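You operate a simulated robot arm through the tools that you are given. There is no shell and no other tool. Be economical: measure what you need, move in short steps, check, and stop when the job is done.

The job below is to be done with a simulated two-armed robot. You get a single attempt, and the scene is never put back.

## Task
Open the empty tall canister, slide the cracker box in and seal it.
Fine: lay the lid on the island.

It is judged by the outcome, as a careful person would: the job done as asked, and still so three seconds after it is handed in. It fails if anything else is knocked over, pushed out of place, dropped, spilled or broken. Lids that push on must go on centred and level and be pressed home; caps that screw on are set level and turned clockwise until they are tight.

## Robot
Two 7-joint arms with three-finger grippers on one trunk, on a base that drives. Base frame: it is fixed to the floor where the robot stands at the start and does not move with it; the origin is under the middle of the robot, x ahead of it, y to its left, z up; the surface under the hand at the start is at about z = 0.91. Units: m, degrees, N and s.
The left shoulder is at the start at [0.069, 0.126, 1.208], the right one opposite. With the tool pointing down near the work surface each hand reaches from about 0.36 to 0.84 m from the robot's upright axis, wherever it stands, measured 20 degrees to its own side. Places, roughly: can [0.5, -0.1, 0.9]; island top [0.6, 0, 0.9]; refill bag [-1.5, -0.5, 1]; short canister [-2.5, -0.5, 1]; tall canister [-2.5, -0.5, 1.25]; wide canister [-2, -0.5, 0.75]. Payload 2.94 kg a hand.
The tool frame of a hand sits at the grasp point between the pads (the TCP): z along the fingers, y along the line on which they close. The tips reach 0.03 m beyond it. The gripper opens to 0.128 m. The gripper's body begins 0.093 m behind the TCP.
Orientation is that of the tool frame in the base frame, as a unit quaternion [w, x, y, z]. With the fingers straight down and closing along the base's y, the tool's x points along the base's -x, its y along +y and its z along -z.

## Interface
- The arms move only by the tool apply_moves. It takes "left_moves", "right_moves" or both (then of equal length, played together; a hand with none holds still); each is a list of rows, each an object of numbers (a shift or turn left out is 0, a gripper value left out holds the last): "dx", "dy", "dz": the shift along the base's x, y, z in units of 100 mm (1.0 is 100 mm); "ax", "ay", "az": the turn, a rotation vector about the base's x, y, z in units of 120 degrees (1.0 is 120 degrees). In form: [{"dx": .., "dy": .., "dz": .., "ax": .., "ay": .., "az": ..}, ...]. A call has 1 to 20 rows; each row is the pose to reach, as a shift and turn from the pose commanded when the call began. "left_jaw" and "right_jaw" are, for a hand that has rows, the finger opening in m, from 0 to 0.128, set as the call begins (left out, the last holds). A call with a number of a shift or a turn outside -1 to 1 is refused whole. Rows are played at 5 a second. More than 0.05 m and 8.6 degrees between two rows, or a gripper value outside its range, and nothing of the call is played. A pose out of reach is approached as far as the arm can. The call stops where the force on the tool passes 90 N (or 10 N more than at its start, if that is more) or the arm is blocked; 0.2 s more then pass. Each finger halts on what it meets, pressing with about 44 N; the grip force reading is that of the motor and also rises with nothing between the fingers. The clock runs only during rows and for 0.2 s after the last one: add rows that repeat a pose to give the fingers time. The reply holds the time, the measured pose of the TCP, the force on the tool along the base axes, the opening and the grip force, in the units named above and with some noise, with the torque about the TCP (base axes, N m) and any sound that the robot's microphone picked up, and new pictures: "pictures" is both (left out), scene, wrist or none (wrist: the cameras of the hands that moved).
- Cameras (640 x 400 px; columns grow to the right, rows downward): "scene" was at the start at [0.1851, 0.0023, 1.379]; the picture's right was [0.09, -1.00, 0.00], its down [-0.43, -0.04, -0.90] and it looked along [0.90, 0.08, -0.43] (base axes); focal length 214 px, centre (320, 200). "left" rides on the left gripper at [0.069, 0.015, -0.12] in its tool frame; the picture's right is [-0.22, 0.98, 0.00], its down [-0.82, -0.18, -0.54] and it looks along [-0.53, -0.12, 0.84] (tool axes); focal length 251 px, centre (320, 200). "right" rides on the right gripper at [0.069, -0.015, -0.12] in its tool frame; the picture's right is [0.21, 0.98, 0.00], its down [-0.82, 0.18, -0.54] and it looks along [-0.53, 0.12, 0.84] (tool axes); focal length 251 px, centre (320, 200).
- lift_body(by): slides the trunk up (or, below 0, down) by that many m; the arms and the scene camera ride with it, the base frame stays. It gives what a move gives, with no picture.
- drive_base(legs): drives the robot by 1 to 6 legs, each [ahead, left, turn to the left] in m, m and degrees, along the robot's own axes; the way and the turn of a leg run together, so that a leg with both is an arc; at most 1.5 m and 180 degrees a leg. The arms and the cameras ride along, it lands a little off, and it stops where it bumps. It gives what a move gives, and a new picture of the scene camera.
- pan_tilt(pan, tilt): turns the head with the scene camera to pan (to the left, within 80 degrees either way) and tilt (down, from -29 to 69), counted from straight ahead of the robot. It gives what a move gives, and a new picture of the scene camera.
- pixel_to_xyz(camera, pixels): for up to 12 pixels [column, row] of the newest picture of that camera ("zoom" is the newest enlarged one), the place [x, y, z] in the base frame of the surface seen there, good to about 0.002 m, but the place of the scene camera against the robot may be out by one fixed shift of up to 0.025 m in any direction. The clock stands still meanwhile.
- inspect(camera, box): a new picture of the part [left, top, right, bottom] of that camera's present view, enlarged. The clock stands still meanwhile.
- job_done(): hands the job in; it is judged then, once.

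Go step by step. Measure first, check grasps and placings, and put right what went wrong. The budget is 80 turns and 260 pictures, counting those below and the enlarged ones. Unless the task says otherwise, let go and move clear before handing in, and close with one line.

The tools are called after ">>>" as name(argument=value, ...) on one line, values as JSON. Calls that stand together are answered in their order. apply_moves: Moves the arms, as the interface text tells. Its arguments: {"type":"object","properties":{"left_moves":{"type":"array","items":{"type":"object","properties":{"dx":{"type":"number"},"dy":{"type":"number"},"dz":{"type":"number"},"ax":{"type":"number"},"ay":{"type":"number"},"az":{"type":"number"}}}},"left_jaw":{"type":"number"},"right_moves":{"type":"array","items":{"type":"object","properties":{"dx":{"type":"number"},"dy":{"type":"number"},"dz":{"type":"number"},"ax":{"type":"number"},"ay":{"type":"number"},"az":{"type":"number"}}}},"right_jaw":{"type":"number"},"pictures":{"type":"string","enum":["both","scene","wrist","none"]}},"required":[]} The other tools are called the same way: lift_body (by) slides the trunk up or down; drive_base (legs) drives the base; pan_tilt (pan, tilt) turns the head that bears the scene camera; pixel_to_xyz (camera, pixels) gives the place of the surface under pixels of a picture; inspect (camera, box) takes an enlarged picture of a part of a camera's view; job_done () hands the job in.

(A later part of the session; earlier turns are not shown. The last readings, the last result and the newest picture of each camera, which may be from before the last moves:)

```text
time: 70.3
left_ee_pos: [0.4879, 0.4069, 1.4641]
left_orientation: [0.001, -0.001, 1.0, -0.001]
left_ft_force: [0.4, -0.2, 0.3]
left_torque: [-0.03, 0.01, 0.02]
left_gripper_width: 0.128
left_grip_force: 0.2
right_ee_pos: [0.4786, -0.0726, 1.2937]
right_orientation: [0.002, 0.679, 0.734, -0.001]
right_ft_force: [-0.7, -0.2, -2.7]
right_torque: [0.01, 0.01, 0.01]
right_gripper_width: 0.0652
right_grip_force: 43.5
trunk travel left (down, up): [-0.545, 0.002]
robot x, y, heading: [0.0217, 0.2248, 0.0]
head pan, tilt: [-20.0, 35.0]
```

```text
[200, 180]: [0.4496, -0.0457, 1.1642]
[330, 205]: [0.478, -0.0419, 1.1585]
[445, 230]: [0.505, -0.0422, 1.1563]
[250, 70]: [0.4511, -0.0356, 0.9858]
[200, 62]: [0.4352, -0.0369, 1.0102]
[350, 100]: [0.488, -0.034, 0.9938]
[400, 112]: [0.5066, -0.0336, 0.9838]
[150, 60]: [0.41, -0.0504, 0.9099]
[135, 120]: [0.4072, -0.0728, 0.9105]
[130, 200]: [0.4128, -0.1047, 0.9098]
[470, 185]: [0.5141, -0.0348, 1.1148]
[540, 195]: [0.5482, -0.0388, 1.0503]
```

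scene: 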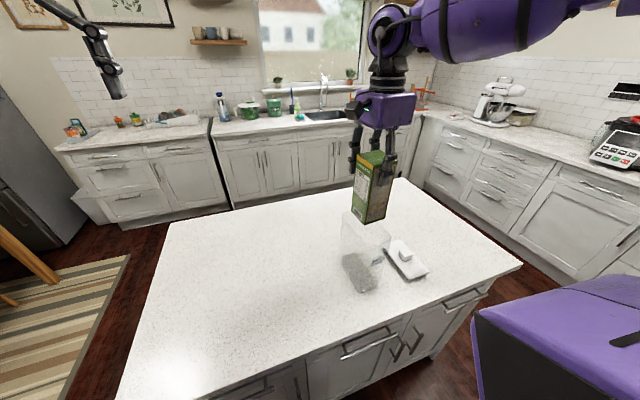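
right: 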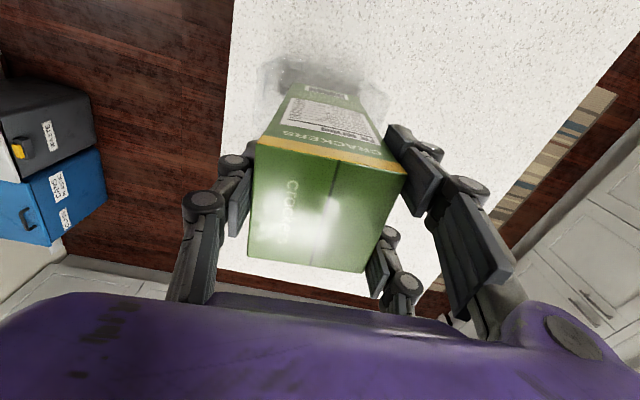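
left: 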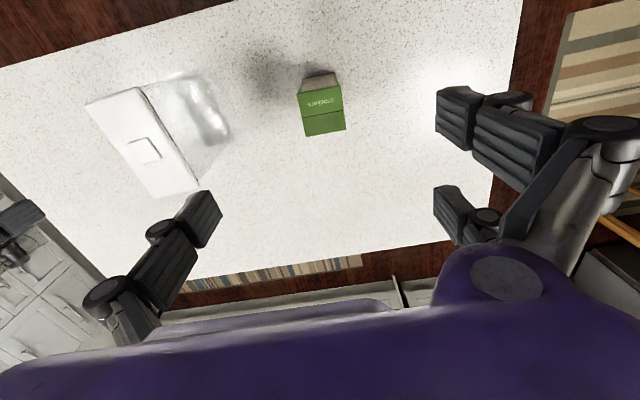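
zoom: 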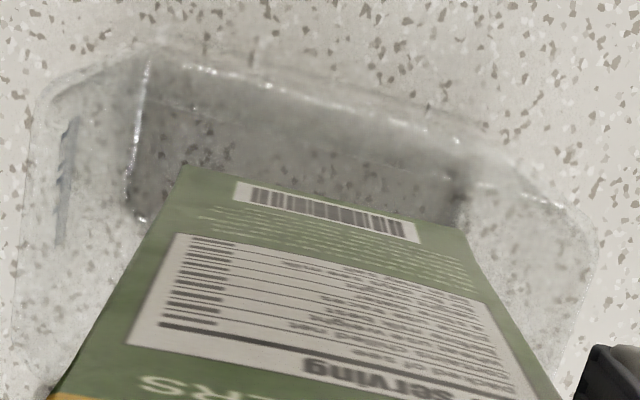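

Box +y face is 8 mm inside the outer wall; I'll shift +1.5 mm to centre, then lower the first 5 cm with the force-guarded arm.

>>> apply_moves(right_moves=[{"dy": 0.015, "az": -0.007}, {"dy": 0.015, "az": -0.007, "dz": -0.1}, {"dy": 0.015, "az": -0.007, "dz": -0.2}, {"dy": 0.015, "az": -0.007, "dz": -0.3}, {"dy": 0.015, "az": -0.007, "dz": -0.4}, {"dy": 0.015, "az": -0.007, "dz": -0.5}, {"dy": 0.015, "az": -0.007, "dz": -0.6}], pictures="both")

>>> inspect(camera="scene", box=[310, 160, 430, 300])

```text
time: 71.9
left_ee_pos: [0.4881, 0.4056, 1.4646]
left_orientation: [0.001, 0.0, 1.0, 0.0]
left_ft_force: [-0.4, -2.0, 0.1]
left_torque: [-0.05, 0.03, 0.01]
left_gripper_width: 0.1283
left_grip_force: 0.1
right_ee_pos: [0.4796, -0.0719, 1.2299]
right_orientation: [0.002, 0.685, 0.728, -0.001]
right_ft_force: [-0.2, -0.2, -2.5]
right_torque: [0.0, 0.0, 0.03]
right_gripper_width: 0.0653
right_grip_force: 43.9
trunk travel left (down, up): [-0.545, 0.002]
robot x, y, heading: [0.0184, 0.2257, 0.3]
head pan, tilt: [-20.0, 35.0]
```

scene: 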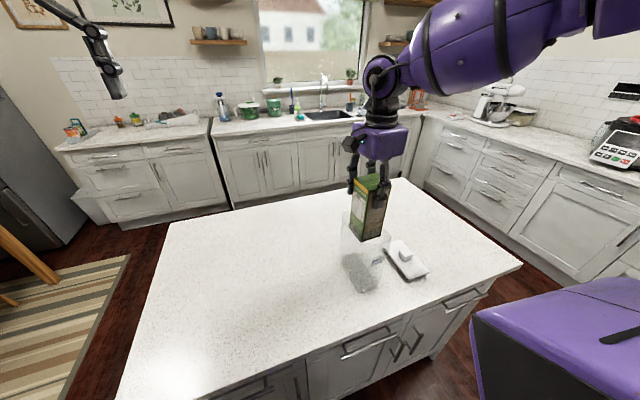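
right: 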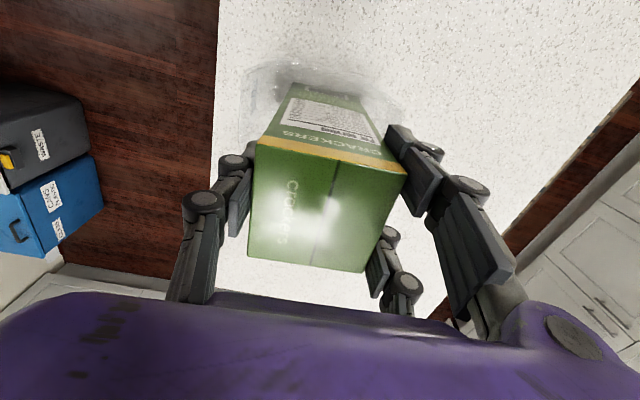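

```text
2.86 times, centred on (370, 230) of scene
```

zoom: 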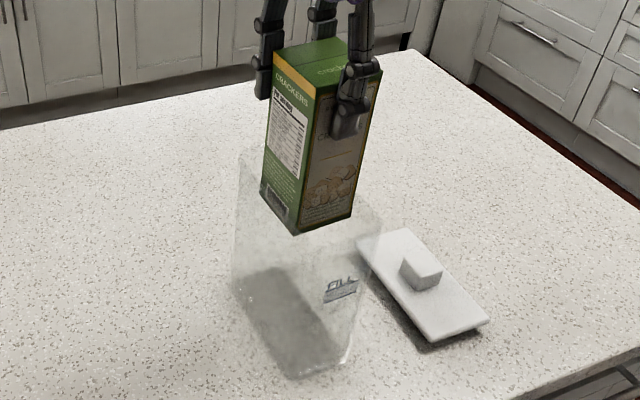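

Inside the rim with no contact force. I'll continue down guarded.

>>> apply_moves(right_moves=[{"dz": -0.15}, {"dz": -0.3}, {"dz": -0.45}, {"dz": -0.6}, {"dz": -0.75}, {"dz": -0.9}, {"dz": -1.0}], pictures="scene")

```text
time: 73.5
left_ee_pos: [0.4785, 0.4093, 1.4714]
left_orientation: [0.006, 0.0, 1.0, -0.002]
left_ft_force: [0.9, -0.4, 0.6]
left_torque: [0.0, 0.02, 0.02]
left_gripper_width: 0.1281
left_grip_force: 0.0
right_ee_pos: [0.4807, -0.0666, 1.1415]
right_orientation: [0.011, 0.684, 0.73, 0.008]
right_ft_force: [-7.7, -2.5, 60.1]
right_torque: [1.86, -2.06, 0.22]
right_gripper_width: 0.0656
right_grip_force: 44.0
trunk travel left (down, up): [-0.545, 0.002]
robot x, y, heading: [0.0219, 0.2204, -0.1]
head pan, tilt: [-20.0, 35.0]
```

scene: 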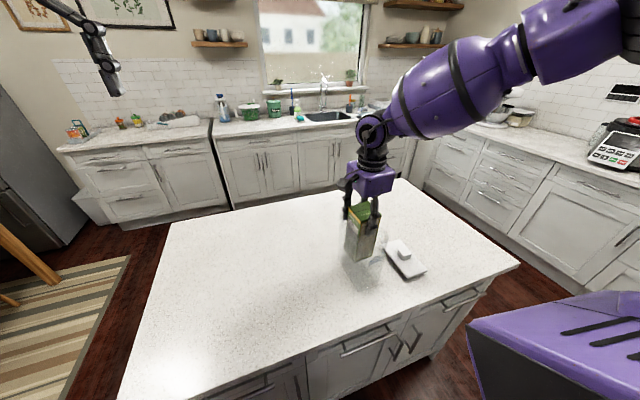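

60 N upward with the contact near (+x 38 mm, +y 32 mm) from the TCP at fingertip height, so a fingertip likely hit the rim. I'll back off and measure where the fingers really are.

>>> apply_moves(right_moves=[{"dz": 0.1}, {"dz": 0.25}, {"dz": 0.4}, {"dz": 0.4}], pictures="both")

>>> inspect(camera="scene", box=[310, 140, 430, 290])

>>> pixel_to_xyz(camera="right", pixels=[[395, 128], [412, 132], [390, 150], [420, 200], [386, 232], [384, 260], [378, 292], [237, 165], [222, 160], [250, 145], [238, 230], [440, 150]])

```text
time: 74.5
left_ee_pos: [0.49, 0.4075, 1.464]
left_orientation: [0.0, -0.001, 1.0, -0.001]
left_ft_force: [-0.1, 0.5, -0.3]
left_torque: [0.0, 0.02, -0.01]
left_gripper_width: 0.1282
left_grip_force: 0.0
right_ee_pos: [0.4807, -0.071, 1.1689]
right_orientation: [0.001, 0.685, 0.728, -0.002]
right_ft_force: [0.8, 0.4, -2.1]
right_torque: [0.02, 0.01, 0.01]
right_gripper_width: 0.0654
right_grip_force: 43.7
trunk travel left (down, up): [-0.545, 0.002]
robot x, y, heading: [0.0147, 0.2238, 0.3]
head pan, tilt: [-20.0, 35.0]
```

scene: 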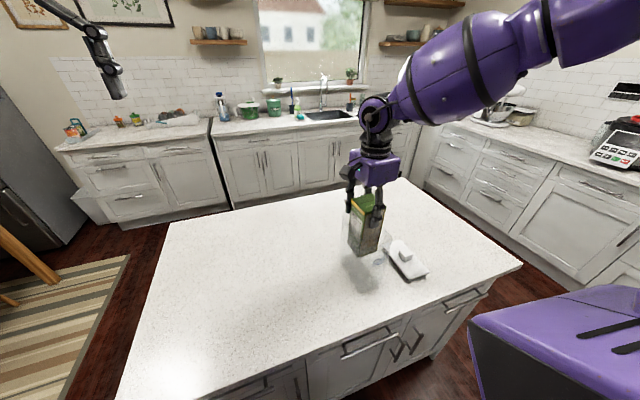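
right: 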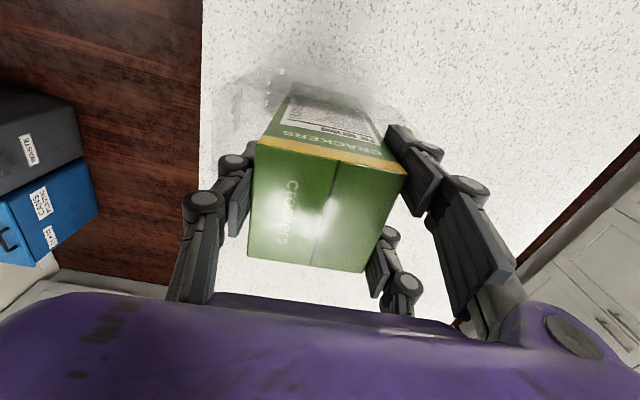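

```text
2.67 times, centred on (370, 215) of scene
```

zoom: 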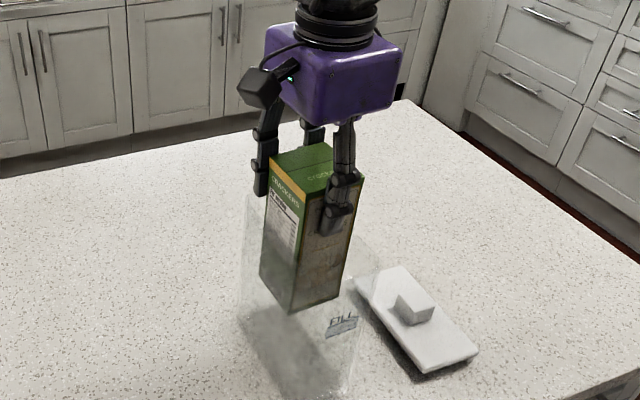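

```text
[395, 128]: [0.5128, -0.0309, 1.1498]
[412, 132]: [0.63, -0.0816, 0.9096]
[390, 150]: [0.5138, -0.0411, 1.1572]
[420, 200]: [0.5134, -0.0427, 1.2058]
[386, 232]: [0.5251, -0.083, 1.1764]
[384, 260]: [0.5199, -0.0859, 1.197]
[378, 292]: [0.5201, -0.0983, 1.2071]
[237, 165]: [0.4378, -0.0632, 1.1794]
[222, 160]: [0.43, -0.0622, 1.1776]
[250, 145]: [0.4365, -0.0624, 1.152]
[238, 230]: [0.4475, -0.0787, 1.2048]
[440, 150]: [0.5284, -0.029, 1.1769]
```

The gripper is really three-fingered: the +x side has a pair at y ±35 mm that can't go inside the 67 mm wide mouth. So I need to hold the box only by its top edge with the tips above the rim. I'll take the box back out to regrip it higher.

>>> apply_moves(right_moves=[{"dz": 0.2}, {"dz": 0.5}, {"dz": 0.8}, {"dz": 1.0}, {"dz": 1.0}], pictures="none")

>>> apply_moves(right_moves=[{"dz": 0.1}, {"dz": 0.2}, {"dz": 0.24}, {"dz": 0.24}], pictures="scene")

```text
time: 75.7
left_ee_pos: [0.4886, 0.4057, 1.4644]
left_orientation: [0.0, 0.0, 1.0, -0.001]
left_ft_force: [0.2, -0.3, -0.8]
left_torque: [0.01, 0.02, 0.03]
left_gripper_width: 0.128
left_grip_force: 0.0
right_ee_pos: [0.4802, -0.0695, 1.2717]
right_orientation: [0.001, 0.685, 0.729, 0.0]
right_ft_force: [0.2, -0.4, -2.0]
right_torque: [0.04, 0.0, 0.03]
right_gripper_width: 0.0653
right_grip_force: 44.3
trunk travel left (down, up): [-0.545, 0.002]
robot x, y, heading: [0.0194, 0.2204, -0.1]
head pan, tilt: [-20.0, 35.0]
```

```text
time: 76.7
left_ee_pos: [0.4892, 0.4063, 1.4648]
left_orientation: [0.0, -0.001, 1.0, -0.001]
left_ft_force: [-0.5, 0.4, 0.1]
left_torque: [-0.04, 0.0, 0.03]
left_gripper_width: 0.1281
left_grip_force: 0.0
right_ee_pos: [0.4792, -0.0709, 1.2969]
right_orientation: [0.001, 0.685, 0.729, 0.0]
right_ft_force: [0.8, 0.7, -2.7]
right_torque: [0.01, -0.01, 0.01]
right_gripper_width: 0.0652
right_grip_force: 44.3
trunk travel left (down, up): [-0.545, 0.002]
robot x, y, heading: [0.0216, 0.2214, 0.2]
head pan, tilt: [-20.0, 35.0]
```

scene: 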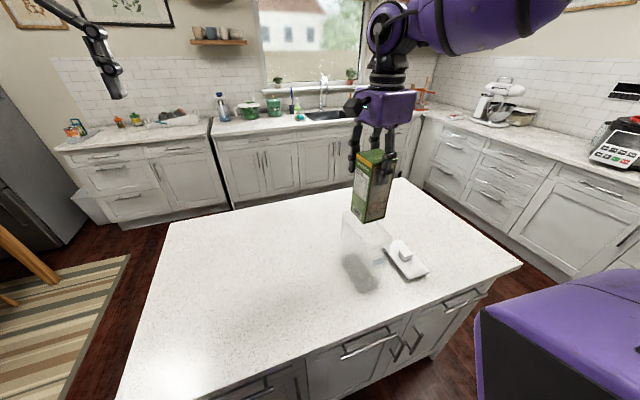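

Driving left 0.2 m and lowering the box back onto the island.

>>> drive_base(legs=[[0.0, 0.2, 0]])

>>> lift_body(by=-0.238)

>>> apply_moves(right_moves=[{"dz": -0.02}, {"dz": -0.04}, {"dz": -0.06}, {"dz": -0.07}], pictures="wrist")

```text
time: 79.2
left_ee_pos: [0.4887, 0.6093, 1.4672]
left_orientation: [0.0, 0.003, 1.0, 0.0]
left_ft_force: [0.3, -0.1, -0.6]
left_torque: [0.01, -0.02, -0.02]
left_gripper_width: 0.1279
left_grip_force: 0.0
right_ee_pos: [0.4775, 0.1321, 1.2965]
right_orientation: [0.002, 0.687, 0.727, -0.001]
right_ft_force: [0.2, 0.3, -2.6]
right_torque: [0.04, 0.0, 0.04]
right_gripper_width: 0.0653
right_grip_force: 43.8
trunk travel left (down, up): [-0.545, 0.002]
robot x, y, heading: [0.0193, 0.429, -0.5]
head pan, tilt: [-20.0, 35.0]
```

scene: 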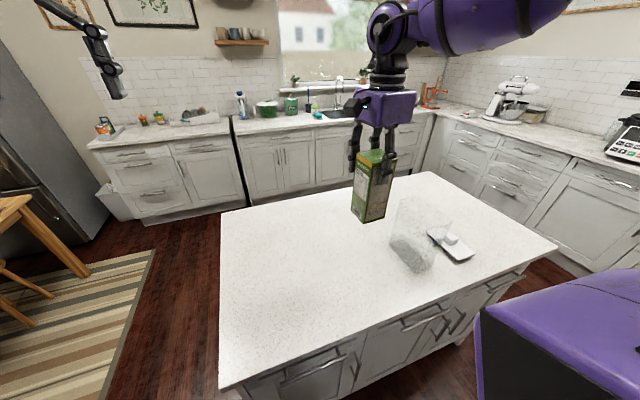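

```text
time: 81.6
left_ee_pos: [0.4884, 0.6087, 1.2266]
left_orientation: [0.0, 0.002, 1.0, -0.001]
left_ft_force: [0.1, -0.3, 0.4]
left_torque: [0.0, -0.01, -0.01]
left_gripper_width: 0.1277
left_grip_force: 0.0
right_ee_pos: [0.4756, 0.1323, 1.0584]
right_orientation: [0.001, 0.687, 0.727, 0.0]
right_ft_force: [0.0, -0.1, -1.5]
right_torque: [0.0, -0.04, 0.01]
right_gripper_width: 0.0651
right_grip_force: 44.3
trunk travel left (down, up): [-0.307, 0.24]
robot x, y, heading: [0.0166, 0.4255, 0.0]
head pan, tilt: [-20.0, 35.0]
```

```text
time: 82.6
left_ee_pos: [0.4881, 0.6089, 1.2265]
left_orientation: [0.001, 0.001, 1.0, -0.001]
left_ft_force: [-0.4, 0.3, -0.6]
left_torque: [0.0, -0.02, 0.0]
left_gripper_width: 0.1284
left_grip_force: 0.0
right_ee_pos: [0.4765, 0.1334, 1.0511]
right_orientation: [0.002, 0.687, 0.726, -0.001]
right_ft_force: [-0.3, 0.0, -0.7]
right_torque: [-0.04, 0.01, 0.03]
right_gripper_width: 0.0654
right_grip_force: 44.2
trunk travel left (down, up): [-0.307, 0.24]
robot x, y, heading: [0.018, 0.4298, -0.3]
head pan, tilt: [-20.0, 35.0]
```

right: 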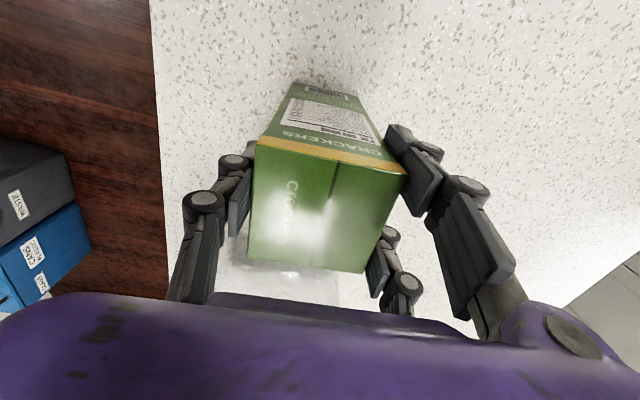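

The box is essentially on the island. While it's safe, I'll test whether a commanded width near the box's width gives a lighter grip.

>>> apply_moves(right_moves=[{"dz": -0.01}, {"dz": -0.01}, {"dz": -0.01}], right_jaw=0.065, pictures="none")

>>> apply_moves(right_moves=[{}, {}, {}], right_jaw=0.063, pictures="none")

```text
time: 83.4
left_ee_pos: [0.4891, 0.6089, 1.2277]
left_orientation: [0.001, 0.002, 1.0, 0.0]
left_ft_force: [0.7, 1.5, -0.2]
left_torque: [0.03, -0.05, -0.01]
left_gripper_width: 0.1281
left_grip_force: 0.1
right_ee_pos: [0.4761, 0.1333, 1.0503]
right_orientation: [0.003, 0.687, 0.726, 0.0]
right_ft_force: [1.5, 0.3, 1.2]
right_torque: [0.01, 0.01, -0.01]
right_gripper_width: 0.0659
right_grip_force: 5.2
trunk travel left (down, up): [-0.307, 0.24]
robot x, y, heading: [0.0156, 0.4292, -0.3]
head pan, tilt: [-20.0, 35.0]
```

```text
time: 84.2
left_ee_pos: [0.4895, 0.6093, 1.2272]
left_orientation: [0.001, 0.004, 1.0, 0.0]
left_ft_force: [0.2, -0.4, 0.8]
left_torque: [-0.01, 0.03, -0.02]
left_gripper_width: 0.1281
left_grip_force: 0.0
right_ee_pos: [0.4766, 0.1313, 1.0501]
right_orientation: [0.002, 0.687, 0.726, 0.0]
right_ft_force: [1.5, -1.5, 4.1]
right_torque: [-0.06, -0.08, 0.03]
right_gripper_width: 0.0653
right_grip_force: 44.4
trunk travel left (down, up): [-0.307, 0.24]
robot x, y, heading: [0.0197, 0.4289, -0.1]
head pan, tilt: [-20.0, 35.0]
```

The grip force is proportional near the box's width (5 N at 0.065), so I can let it slide down gently later. Now open, rise 42 mm and regrip by the top 12 mm.

>>> apply_moves(right_moves=[{}, {}, {"dz": 0.2}, {"dz": 0.42}, {"dz": 0.42}], right_jaw=0.085, pictures="none")

>>> apply_moves(right_moves=[{}, {}, {}, {}], right_jaw=0.055, pictures="both")

>>> inspect(camera="scene", box=[300, 100, 460, 280])

```text
time: 85.4
left_ee_pos: [0.4899, 0.6088, 1.227]
left_orientation: [0.001, 0.003, 1.0, -0.001]
left_ft_force: [-0.4, 0.7, 0.0]
left_torque: [0.02, 0.01, 0.0]
left_gripper_width: 0.1284
left_grip_force: 0.1
right_ee_pos: [0.4767, 0.1313, 1.0899]
right_orientation: [0.001, 0.687, 0.727, 0.0]
right_ft_force: [0.3, -0.7, 0.0]
right_torque: [-0.04, 0.01, 0.05]
right_gripper_width: 0.0849
right_grip_force: 0.1
trunk travel left (down, up): [-0.307, 0.24]
robot x, y, heading: [0.0196, 0.4276, -0.2]
head pan, tilt: [-20.0, 35.0]
```

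```text
time: 86.4
left_ee_pos: [0.4884, 0.6094, 1.2271]
left_orientation: [0.002, 0.002, 1.0, -0.001]
left_ft_force: [0.1, 0.4, 0.2]
left_torque: [-0.01, -0.01, 0.01]
left_gripper_width: 0.1278
left_grip_force: 0.0
right_ee_pos: [0.4768, 0.1338, 1.0917]
right_orientation: [0.002, 0.688, 0.726, 0.0]
right_ft_force: [-0.7, 0.5, 2.8]
right_torque: [0.08, -0.05, 0.01]
right_gripper_width: 0.0654
right_grip_force: 43.9
trunk travel left (down, up): [-0.307, 0.24]
robot x, y, heading: [0.02, 0.4327, -0.2]
head pan, tilt: [-20.0, 35.0]
```

scene: 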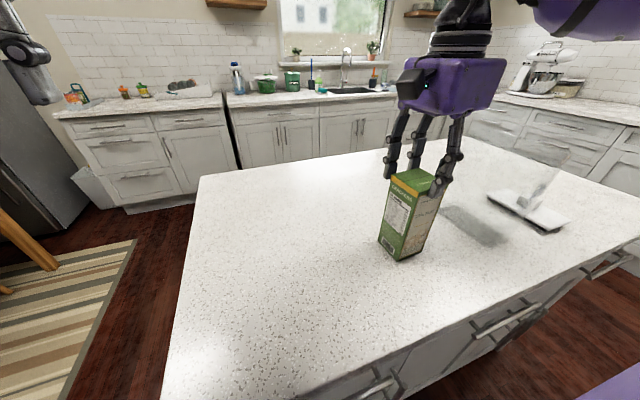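
right: 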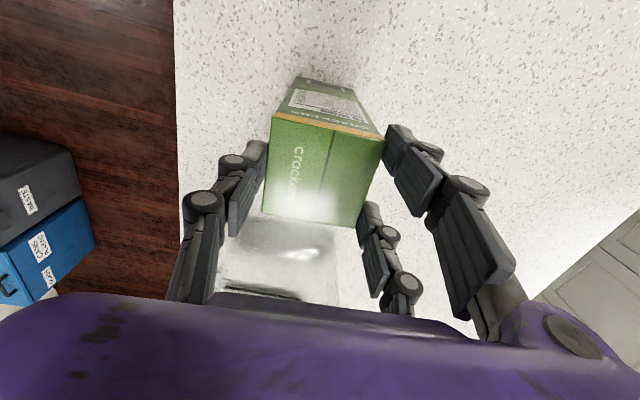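

```text
2.22 times, centred on (380, 190) of scene
```

zoom: 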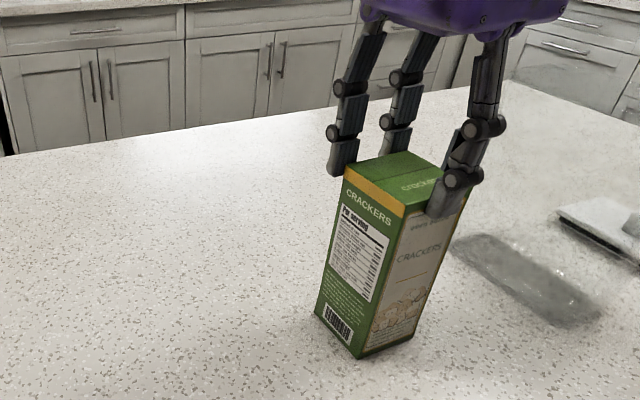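

Held by the top 12 mm at 44 N. Raising and returning over the canister.

>>> lift_body(by=0.24)

>>> drive_base(legs=[[0.0, -0.2, 0]])

>>> inspect(camera="right", box=[0, 0, 640, 400])

```text
time: 88.9
left_ee_pos: [0.4916, 0.6095, 1.4658]
left_orientation: [-0.001, 0.002, 1.0, 0.0]
left_ft_force: [0.2, 0.6, 0.2]
left_torque: [0.0, -0.01, -0.02]
left_gripper_width: 0.128
left_grip_force: 0.1
right_ee_pos: [0.4784, 0.1318, 1.3318]
right_orientation: [0.0, 0.687, 0.726, -0.002]
right_ft_force: [0.4, -0.3, -2.2]
right_torque: [0.0, 0.03, 0.03]
right_gripper_width: 0.0655
right_grip_force: 43.6
trunk travel left (down, up): [-0.547, 0.0]
robot x, y, heading: [0.0191, 0.4261, -0.2]
head pan, tilt: [-20.0, 35.0]
```

```text
time: 91.4
left_ee_pos: [0.4889, 0.4059, 1.467]
left_orientation: [0.001, 0.0, 1.0, 0.0]
left_ft_force: [0.3, -0.6, -0.9]
left_torque: [-0.03, 0.01, 0.0]
left_gripper_width: 0.128
left_grip_force: 0.1
right_ee_pos: [0.4788, -0.0716, 1.332]
right_orientation: [0.002, 0.685, 0.729, -0.001]
right_ft_force: [-0.5, 0.0, -2.5]
right_torque: [-0.03, -0.02, -0.02]
right_gripper_width: 0.0656
right_grip_force: 43.6
trunk travel left (down, up): [-0.547, 0.0]
robot x, y, heading: [0.0167, 0.2225, 0.2]
head pan, tilt: [-20.0, 35.0]
```

scene: 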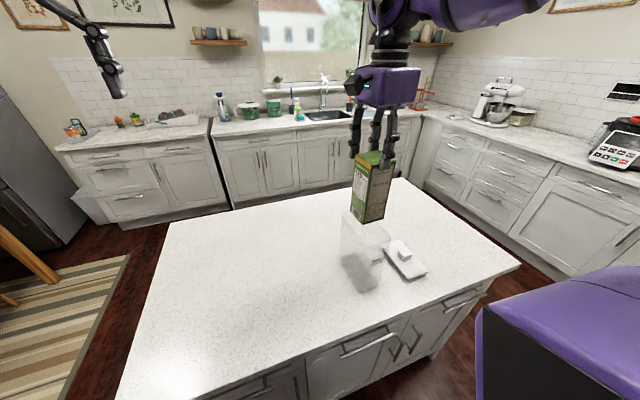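

```text
1.00 times, centred on (320, 200) of right (not enlarged: the box is as wide or as high as the picture)
```

zoom: 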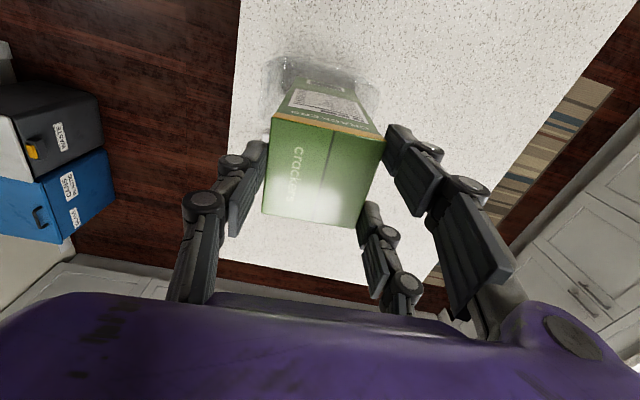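

It landed almost exactly where needed. Verifying the box against the wall before lowering.

>>> inspect(camera="right", box=[250, 45, 400, 135])

>>> pixel_to_xyz(camera="right", pixels=[[300, 92], [325, 98], [345, 102], [290, 105], [330, 112], [365, 122], [300, 62], [320, 66], [345, 70], [275, 130], [275, 205], [325, 218]])

```text
4.27 times, centred on (325, 90) of right
```

zoom: 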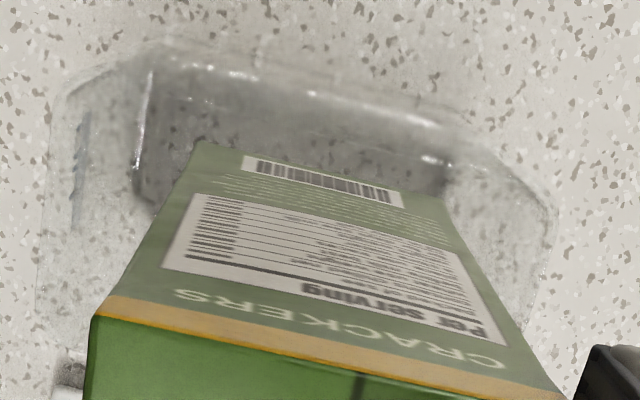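

```text
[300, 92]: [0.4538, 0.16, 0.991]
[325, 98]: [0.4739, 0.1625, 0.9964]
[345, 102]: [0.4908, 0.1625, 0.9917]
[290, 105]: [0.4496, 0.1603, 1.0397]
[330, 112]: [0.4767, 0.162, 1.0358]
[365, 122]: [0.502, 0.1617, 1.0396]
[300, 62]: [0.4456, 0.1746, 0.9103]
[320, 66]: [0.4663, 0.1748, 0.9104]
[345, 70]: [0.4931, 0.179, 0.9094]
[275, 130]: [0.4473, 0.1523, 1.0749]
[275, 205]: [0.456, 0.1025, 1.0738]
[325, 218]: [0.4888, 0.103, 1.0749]
```

>>> pixel_to_xyz(camera="zoom", pixels=[[210, 155], [320, 170], [430, 205], [150, 280], [330, 290], [480, 340], [210, 72], [300, 88], [350, 102], [430, 122], [430, 158]])

```text
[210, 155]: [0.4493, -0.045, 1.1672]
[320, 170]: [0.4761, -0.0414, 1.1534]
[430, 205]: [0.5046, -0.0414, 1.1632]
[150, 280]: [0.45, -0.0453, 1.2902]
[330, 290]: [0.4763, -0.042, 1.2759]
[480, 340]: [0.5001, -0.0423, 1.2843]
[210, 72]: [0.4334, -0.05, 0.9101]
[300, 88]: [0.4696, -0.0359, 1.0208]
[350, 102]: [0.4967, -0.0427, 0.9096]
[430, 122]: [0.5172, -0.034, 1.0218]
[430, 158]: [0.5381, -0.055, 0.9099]
```

Same alignment as the earlier clean entry. Lowering guarded.

>>> apply_moves(right_moves=[{"dz": -0.15}, {"dz": -0.3}, {"dz": -0.45}, {"dz": -0.6}, {"dz": -0.75}, {"dz": -0.9}, {"dz": -1.0}], pictures="none")

>>> apply_moves(right_moves=[{"dz": -0.15}, {"dz": -0.3}, {"dz": -0.45}, {"dz": -0.6}, {"dz": -0.72}, {"dz": -0.8}], pictures="both")

>>> inspect(camera="scene", box=[310, 160, 430, 300])

```text
time: 93.0
left_ee_pos: [0.4888, 0.4042, 1.467]
left_orientation: [0.0, 0.001, 1.0, 0.0]
left_ft_force: [0.0, -0.5, -0.4]
left_torque: [0.01, -0.01, -0.02]
left_gripper_width: 0.128
left_grip_force: 0.1
right_ee_pos: [0.4794, -0.0705, 1.2331]
right_orientation: [0.001, 0.685, 0.729, 0.0]
right_ft_force: [-0.1, 0.2, -1.3]
right_torque: [0.02, -0.02, 0.02]
right_gripper_width: 0.0651
right_grip_force: 44.0
trunk travel left (down, up): [-0.547, 0.0]
robot x, y, heading: [0.0136, 0.223, 0.0]
head pan, tilt: [-20.0, 35.0]
```

```text
time: 94.4
left_ee_pos: [0.4873, 0.4045, 1.466]
left_orientation: [0.001, 0.0, 1.0, -0.001]
left_ft_force: [0.0, -1.0, -0.2]
left_torque: [0.05, 0.02, 0.01]
left_gripper_width: 0.1276
left_grip_force: 0.1
right_ee_pos: [0.4785, -0.0721, 1.1527]
right_orientation: [0.001, 0.685, 0.728, 0.0]
right_ft_force: [0.8, 0.6, -1.4]
right_torque: [0.0, 0.02, 0.02]
right_gripper_width: 0.0655
right_grip_force: 44.4
trunk travel left (down, up): [-0.547, 0.0]
robot x, y, heading: [0.0212, 0.2253, -0.1]
head pan, tilt: [-20.0, 35.0]
```

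scene: 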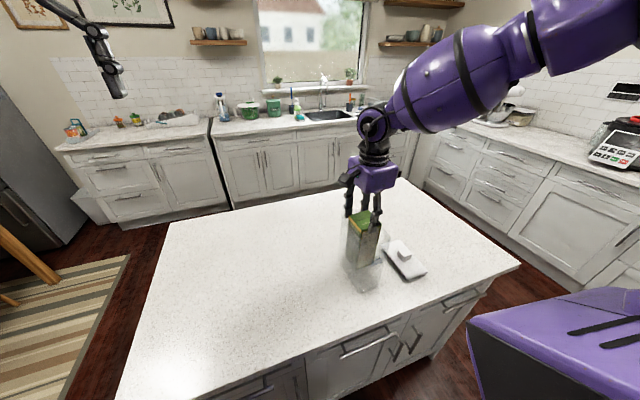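
right: 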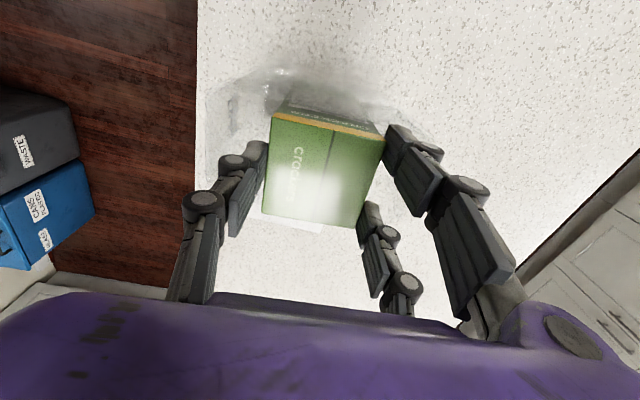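

```text
2.86 times, centred on (370, 230) of scene
```

zoom: 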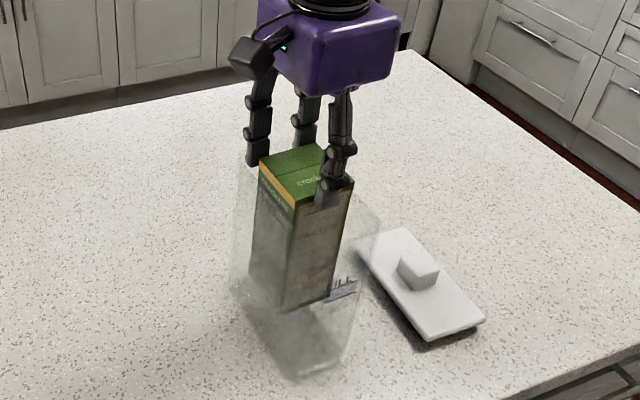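

The box is well inside, tips just above the rim. I'll go 6 mm lower and start loosening gently to let it slide.

>>> apply_moves(right_moves=[{"dz": -0.03}, {"dz": -0.06}], pictures="none")

>>> apply_moves(right_moves=[{}], right_jaw=0.065, pictures="wrist")

```text
time: 95.0
left_ee_pos: [0.4882, 0.4058, 1.4666]
left_orientation: [0.001, 0.0, 1.0, 0.0]
left_ft_force: [-0.1, 0.7, -0.4]
left_torque: [-0.01, -0.02, -0.01]
left_gripper_width: 0.1281
left_grip_force: 0.0
right_ee_pos: [0.4795, -0.0726, 1.1462]
right_orientation: [0.001, 0.686, 0.728, -0.001]
right_ft_force: [0.4, -0.3, -2.7]
right_torque: [0.03, 0.0, -0.02]
right_gripper_width: 0.0654
right_grip_force: 44.4
trunk travel left (down, up): [-0.547, 0.0]
robot x, y, heading: [0.0183, 0.2228, -0.1]
head pan, tilt: [-20.0, 35.0]
```

```text
time: 95.4
left_ee_pos: [0.4871, 0.4049, 1.4675]
left_orientation: [0.001, 0.001, 1.0, -0.001]
left_ft_force: [0.3, 0.4, 0.3]
left_torque: [0.01, -0.01, 0.02]
left_gripper_width: 0.1279
left_grip_force: 0.0
right_ee_pos: [0.4779, -0.0711, 1.1475]
right_orientation: [0.002, 0.685, 0.729, 0.0]
right_ft_force: [0.6, -0.1, 0.2]
right_torque: [-0.01, 0.01, 0.04]
right_gripper_width: 0.0651
right_grip_force: 0.0
trunk travel left (down, up): [-0.547, 0.0]
robot x, y, heading: [0.0174, 0.2213, -0.1]
head pan, tilt: [-20.0, 35.0]
```

right: 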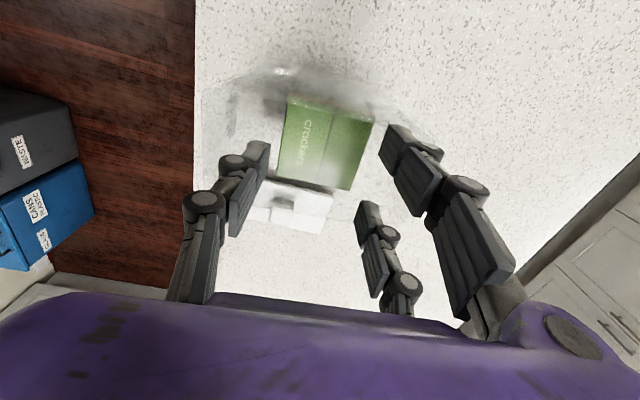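

The box slid down and the grip now reads 0. I'll rise clear and check how it sits.

>>> apply_moves(right_moves=[{"dz": 0.2}, {"dz": 0.5}, {"dz": 0.8}, {"dz": 1.0}, {"dz": 1.0}], pictures="both")

>>> inspect(camera="scene", box=[310, 180, 430, 310])

>>> inspect(camera="right", box=[230, 60, 400, 220])

>>> pixel_to_xyz(camera="zoom", pixels=[[250, 200], [300, 200], [350, 200], [300, 150], [300, 250]])

```text
time: 96.6
left_ee_pos: [0.4879, 0.4047, 1.4665]
left_orientation: [0.001, 0.0, 1.0, -0.001]
left_ft_force: [-0.3, 0.6, -0.3]
left_torque: [0.01, -0.01, -0.02]
left_gripper_width: 0.128
left_grip_force: 0.0
right_ee_pos: [0.4778, -0.0706, 1.2471]
right_orientation: [0.002, 0.685, 0.728, 0.0]
right_ft_force: [-0.7, -0.9, -0.7]
right_torque: [0.02, 0.0, 0.01]
right_gripper_width: 0.0651
right_grip_force: 0.0
trunk travel left (down, up): [-0.547, 0.0]
robot x, y, heading: [0.016, 0.223, 0.1]
head pan, tilt: [-20.0, 35.0]
```

scene: 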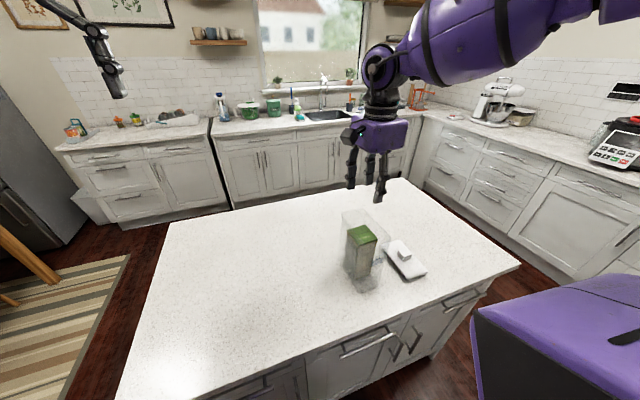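
right: 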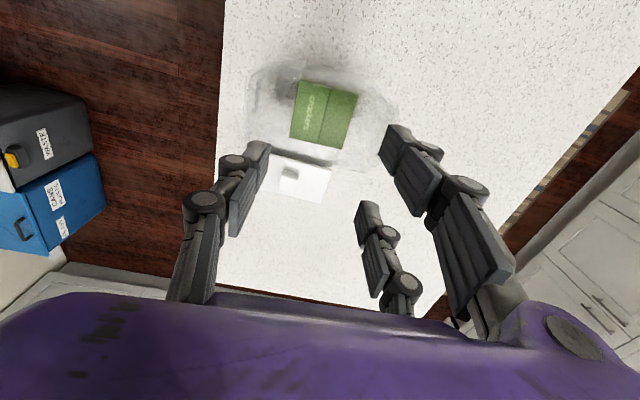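

```text
3.08 times, centred on (370, 245) of scene
```

zoom: 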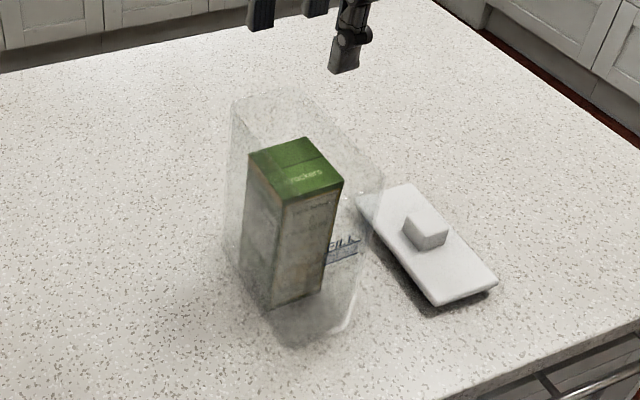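

```text
2.50 times, centred on (315, 140) of right
```

zoom: 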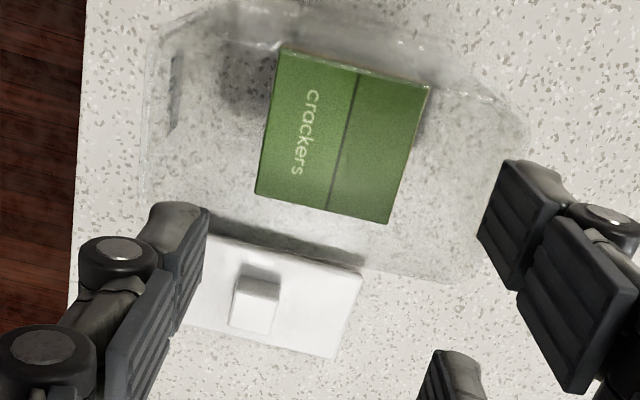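

```text
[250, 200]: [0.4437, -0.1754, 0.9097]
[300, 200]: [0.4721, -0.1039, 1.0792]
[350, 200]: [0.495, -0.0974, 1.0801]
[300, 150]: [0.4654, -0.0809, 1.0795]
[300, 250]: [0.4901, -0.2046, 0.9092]
```

The box stands upright on the floor of the canister, top z≈1.080, below the rim. Now the lid: rotate the hand back to y-closing.

>>> apply_moves(right_moves=[{"az": 0.066}, {"az": 0.132}, {"az": 0.198}, {"az": 0.264}, {"az": 0.33}, {"az": 0.396}, {"az": 0.462}, {"az": 0.528}, {"az": 0.594}, {"az": 0.66}, {"az": 0.715}, {"az": 0.748}, {"az": 0.748, "dy": -0.4}, {"az": 0.748, "dy": -0.8, "dx": -0.1}, {"az": 0.748, "dy": -1.0, "dx": -0.15}], right_jaw=0.07, pictures="none")

>>> apply_moves(right_moves=[{"dy": -0.4}, {"dy": -0.6}, {"dy": -0.6, "dz": -0.4}, {"dy": -0.6, "dz": -0.8}, {"dy": -0.6, "dz": -0.8}], pictures="wrist")

```text
time: 99.8
left_ee_pos: [0.4879, 0.4042, 1.4672]
left_orientation: [0.002, 0.001, 1.0, 0.0]
left_ft_force: [-0.2, 0.3, -0.4]
left_torque: [0.0, -0.02, 0.01]
left_gripper_width: 0.1278
left_grip_force: 0.0
right_ee_pos: [0.4638, -0.1743, 1.2454]
right_orientation: [0.002, -0.028, 1.0, 0.001]
right_ft_force: [0.4, 0.2, -0.2]
right_torque: [0.0, -0.04, -0.02]
right_gripper_width: 0.07
right_grip_force: 0.1
trunk travel left (down, up): [-0.547, 0.0]
robot x, y, heading: [0.019, 0.2222, -0.1]
head pan, tilt: [-20.0, 35.0]
```

```text
time: 101.0
left_ee_pos: [0.4875, 0.4046, 1.4667]
left_orientation: [0.001, 0.0, 1.0, -0.001]
left_ft_force: [-0.8, 0.1, 0.3]
left_torque: [0.02, 0.01, -0.01]
left_gripper_width: 0.1278
left_grip_force: 0.0
right_ee_pos: [0.4611, -0.2334, 1.1667]
right_orientation: [0.003, -0.028, 1.0, 0.001]
right_ft_force: [0.1, 0.0, 0.3]
right_torque: [0.0, -0.01, 0.0]
right_gripper_width: 0.0698
right_grip_force: 0.1
trunk travel left (down, up): [-0.547, 0.0]
robot x, y, heading: [0.0171, 0.2214, 0.3]
head pan, tilt: [-20.0, 35.0]
```

right: 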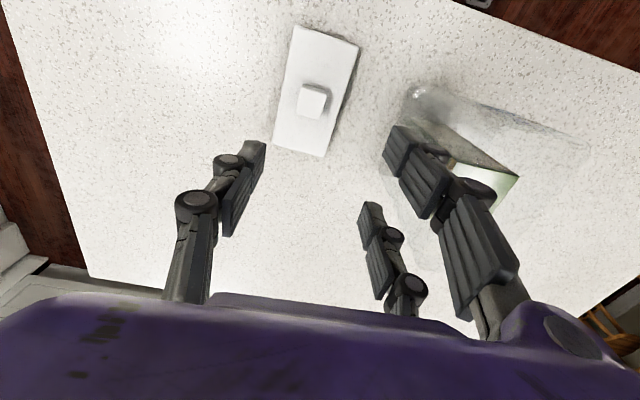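

Measuring the lid and its handle on the island.

>>> pixel_to_xyz(camera="right", pixels=[[298, 29], [356, 46], [322, 155], [274, 145], [302, 88], [325, 93], [322, 117], [299, 113], [312, 103], [306, 60], [300, 135]])

>>> inspect(camera="right", box=[260, 15, 370, 165])

```text
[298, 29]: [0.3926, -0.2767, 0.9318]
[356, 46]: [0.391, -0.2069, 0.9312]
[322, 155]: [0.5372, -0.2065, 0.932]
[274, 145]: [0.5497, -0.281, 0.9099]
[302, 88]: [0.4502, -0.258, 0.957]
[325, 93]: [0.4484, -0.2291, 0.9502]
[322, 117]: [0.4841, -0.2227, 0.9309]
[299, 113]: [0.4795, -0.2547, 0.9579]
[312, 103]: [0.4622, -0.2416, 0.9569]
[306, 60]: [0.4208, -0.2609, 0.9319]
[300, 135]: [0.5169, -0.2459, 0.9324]
```

```text
2.67 times, centred on (315, 90) of right
```

zoom: 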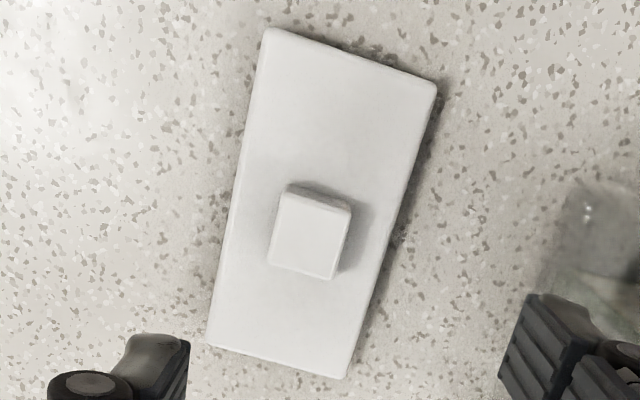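

Lid centre ≈(0.464,-0.242), as I left it. Lowering the trunk and then the arm over the handle.

>>> lift_body(by=-0.09)

>>> apply_moves(right_moves=[{"dy": -0.09, "dx": 0.02}, {"dy": -0.09, "dx": 0.02, "dz": -0.3}, {"dy": -0.09, "dx": 0.02, "dz": -0.6}, {"dy": -0.09, "dx": 0.02, "dz": -0.8}, {"dy": -0.09, "dx": 0.02, "dz": -0.9}, {"dy": -0.09, "dx": 0.02, "dz": -0.9}], pictures="wrist")

```text
time: 102.2
left_ee_pos: [0.4865, 0.4058, 1.3781]
left_orientation: [0.002, 0.0, 1.0, -0.001]
left_ft_force: [-0.2, 0.8, -0.9]
left_torque: [0.01, -0.05, -0.03]
left_gripper_width: 0.1281
left_grip_force: 0.2
right_ee_pos: [0.4628, -0.2316, 1.0768]
right_orientation: [0.003, -0.028, 1.0, 0.0]
right_ft_force: [-1.0, 1.1, 0.7]
right_torque: [0.01, -0.01, 0.05]
right_gripper_width: 0.0699
right_grip_force: 0.1
trunk travel left (down, up): [-0.457, 0.09]
robot x, y, heading: [0.0189, 0.2188, 0.3]
head pan, tilt: [-20.0, 35.0]
```

```text
time: 103.6
left_ee_pos: [0.487, 0.4046, 1.3766]
left_orientation: [0.001, 0.0, 1.0, -0.002]
left_ft_force: [0.1, -0.2, 0.4]
left_torque: [-0.01, 0.04, -0.01]
left_gripper_width: 0.1279
left_grip_force: 0.1
right_ee_pos: [0.4654, -0.2396, 0.9859]
right_orientation: [0.002, -0.027, 1.0, 0.001]
right_ft_force: [0.3, -0.3, 0.1]
right_torque: [0.01, 0.02, 0.02]
right_gripper_width: 0.07
right_grip_force: 0.2
trunk travel left (down, up): [-0.457, 0.09]
robot x, y, heading: [0.019, 0.2244, 0.2]
head pan, tilt: [-20.0, 35.0]
```

right: 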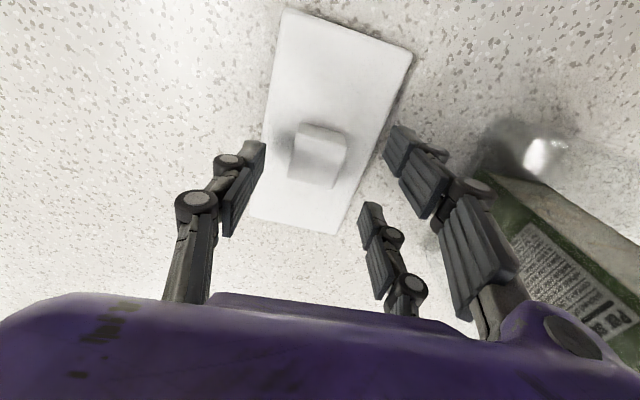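

Down the last 21 mm, then grip.

>>> apply_moves(right_moves=[{"dx": -0.015, "dy": -0.025, "dz": -0.08}, {"dx": -0.015, "dy": -0.025, "dz": -0.16}, {"dx": -0.015, "dy": -0.025, "dz": -0.205}, {"dx": -0.015, "dy": -0.025, "dz": -0.205}], pictures="none")

>>> apply_moves(right_moves=[{}, {}, {}], right_jaw=0.015, pictures="wrist")

```text
time: 104.6
left_ee_pos: [0.4883, 0.4059, 1.3771]
left_orientation: [0.001, 0.0, 1.0, -0.001]
left_ft_force: [-1.0, -0.9, -0.3]
left_torque: [-0.01, -0.03, 0.01]
left_gripper_width: 0.1281
left_grip_force: 0.0
right_ee_pos: [0.4643, -0.244, 0.9653]
right_orientation: [0.002, -0.028, 1.0, 0.0]
right_ft_force: [-0.3, -1.0, 1.1]
right_torque: [-0.05, 0.01, 0.01]
right_gripper_width: 0.0698
right_grip_force: 0.2
trunk travel left (down, up): [-0.457, 0.09]
robot x, y, heading: [0.0196, 0.2228, 0.3]
head pan, tilt: [-20.0, 35.0]
```

```text
time: 105.4
left_ee_pos: [0.4876, 0.4058, 1.377]
left_orientation: [0.001, 0.0, 1.0, -0.001]
left_ft_force: [-0.3, 0.6, 0.1]
left_torque: [-0.02, 0.0, 0.02]
left_gripper_width: 0.1283
left_grip_force: 0.0
right_ee_pos: [0.4649, -0.2443, 0.9662]
right_orientation: [0.002, -0.028, 1.0, 0.002]
right_ft_force: [-0.2, 0.2, -0.5]
right_torque: [0.02, -0.03, 0.02]
right_gripper_width: 0.032
right_grip_force: 43.6
trunk travel left (down, up): [-0.457, 0.09]
robot x, y, heading: [0.0191, 0.2224, -0.0]
head pan, tilt: [-20.0, 35.0]
```

right: 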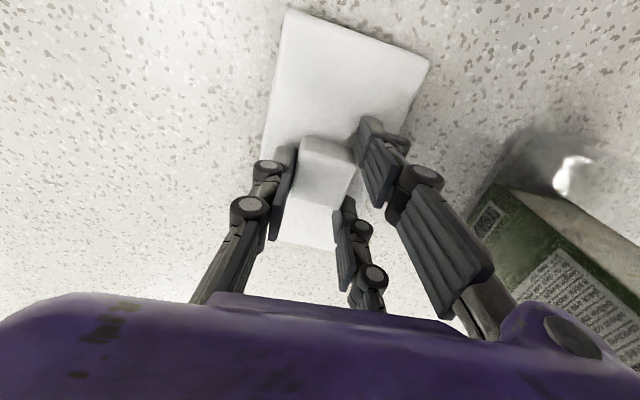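

Gripped (32 mm). Lifting with arm and trunk.

>>> apply_moves(right_moves=[{"dz": 0.2}, {"dz": 0.5}, {"dz": 0.8}, {"dz": 1.0}, {"dz": 1.0}], pictures="none")

>>> lift_body(by=0.09)

>>> apply_moves(right_moves=[{"dz": 0.3}, {"dz": 0.6}, {"dz": 0.9}, {"dz": 0.9, "dy": 0.4}, {"dz": 0.9, "dy": 0.8}, {"dz": 0.9, "dy": 0.95}, {"dz": 0.9, "dy": 0.95}], pictures="both")

```text
time: 106.6
left_ee_pos: [0.4877, 0.4044, 1.3772]
left_orientation: [0.001, 0.0, 1.0, -0.001]
left_ft_force: [-0.1, 0.7, 0.0]
left_torque: [0.01, -0.02, -0.01]
left_gripper_width: 0.1279
left_grip_force: 0.0
right_ee_pos: [0.4625, -0.2422, 1.0668]
right_orientation: [0.001, -0.027, 1.0, 0.002]
right_ft_force: [-0.2, -0.7, -1.0]
right_torque: [0.0, 0.01, -0.04]
right_gripper_width: 0.0321
right_grip_force: 44.1
trunk travel left (down, up): [-0.457, 0.09]
robot x, y, heading: [0.0189, 0.2215, 0.4]
head pan, tilt: [-20.0, 35.0]
```

```text
time: 107.9
left_ee_pos: [0.4891, 0.4053, 1.4659]
left_orientation: [-0.002, 0.0, 1.0, -0.002]
left_ft_force: [0.9, 0.6, -0.5]
left_torque: [-0.02, 0.02, 0.02]
left_gripper_width: 0.128
left_grip_force: 0.1
right_ee_pos: [0.4639, -0.2426, 1.1543]
right_orientation: [0.0, -0.028, 1.0, 0.002]
right_ft_force: [0.4, 0.8, -1.8]
right_torque: [-0.02, 0.04, 0.01]
right_gripper_width: 0.032
right_grip_force: 44.2
trunk travel left (down, up): [-0.547, 0.0]
robot x, y, heading: [0.0231, 0.2239, 0.1]
head pan, tilt: [-20.0, 35.0]
```

```text
time: 109.5
left_ee_pos: [0.4882, 0.4046, 1.4676]
left_orientation: [0.001, 0.0, 1.0, 0.0]
left_ft_force: [0.4, -0.5, 0.0]
left_torque: [0.03, 0.02, 0.03]
left_gripper_width: 0.1281
left_grip_force: 0.0
right_ee_pos: [0.4625, -0.1495, 1.2465]
right_orientation: [0.002, -0.028, 1.0, 0.001]
right_ft_force: [-0.2, -0.5, -0.5]
right_torque: [0.03, 0.0, 0.01]
right_gripper_width: 0.032
right_grip_force: 44.0
trunk travel left (down, up): [-0.547, 0.0]
robot x, y, heading: [0.0193, 0.2222, 0.0]
head pan, tilt: [-20.0, 35.0]
```

scene: 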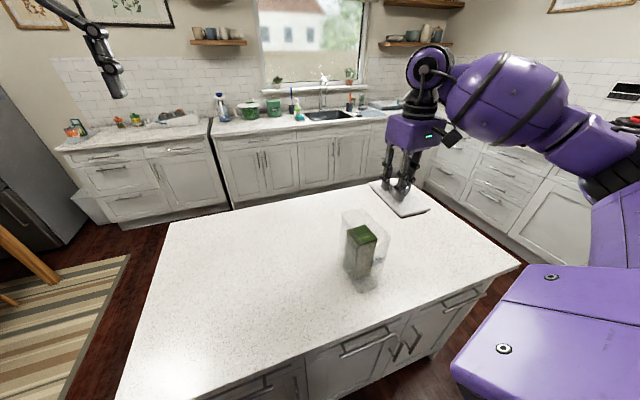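
right: 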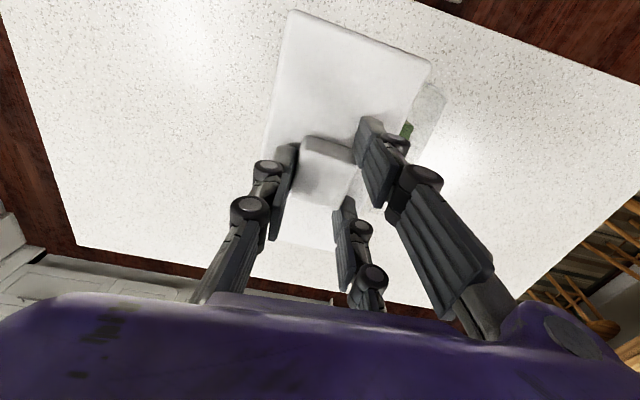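

The lid's angle in the hand looks slightly different from before. Measuring it.

>>> pixel_to_xyz(camera="right", pixels=[[296, 16], [427, 67], [362, 40], [272, 110], [281, 70], [267, 140], [418, 95], [411, 118], [340, 80]])

>>> inspect(camera="right", box=[240, 0, 450, 260])

```text
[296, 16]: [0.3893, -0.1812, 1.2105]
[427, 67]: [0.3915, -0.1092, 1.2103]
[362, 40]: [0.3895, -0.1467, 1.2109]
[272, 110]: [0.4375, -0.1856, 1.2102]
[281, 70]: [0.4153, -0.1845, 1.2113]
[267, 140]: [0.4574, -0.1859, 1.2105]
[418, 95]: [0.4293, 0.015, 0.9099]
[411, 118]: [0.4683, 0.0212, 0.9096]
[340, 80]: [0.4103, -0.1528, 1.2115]
```

```text
1.54 times, centred on (345, 130) of right
```

zoom: 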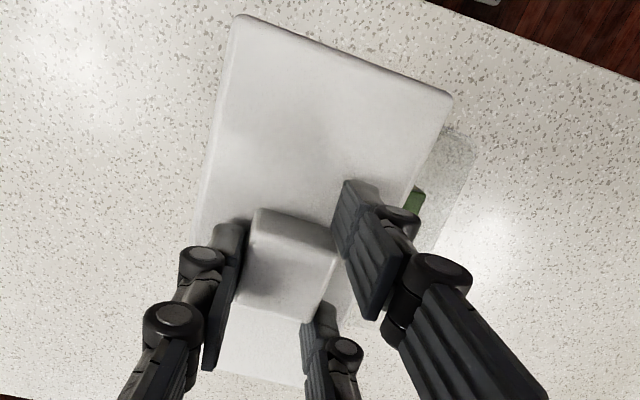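

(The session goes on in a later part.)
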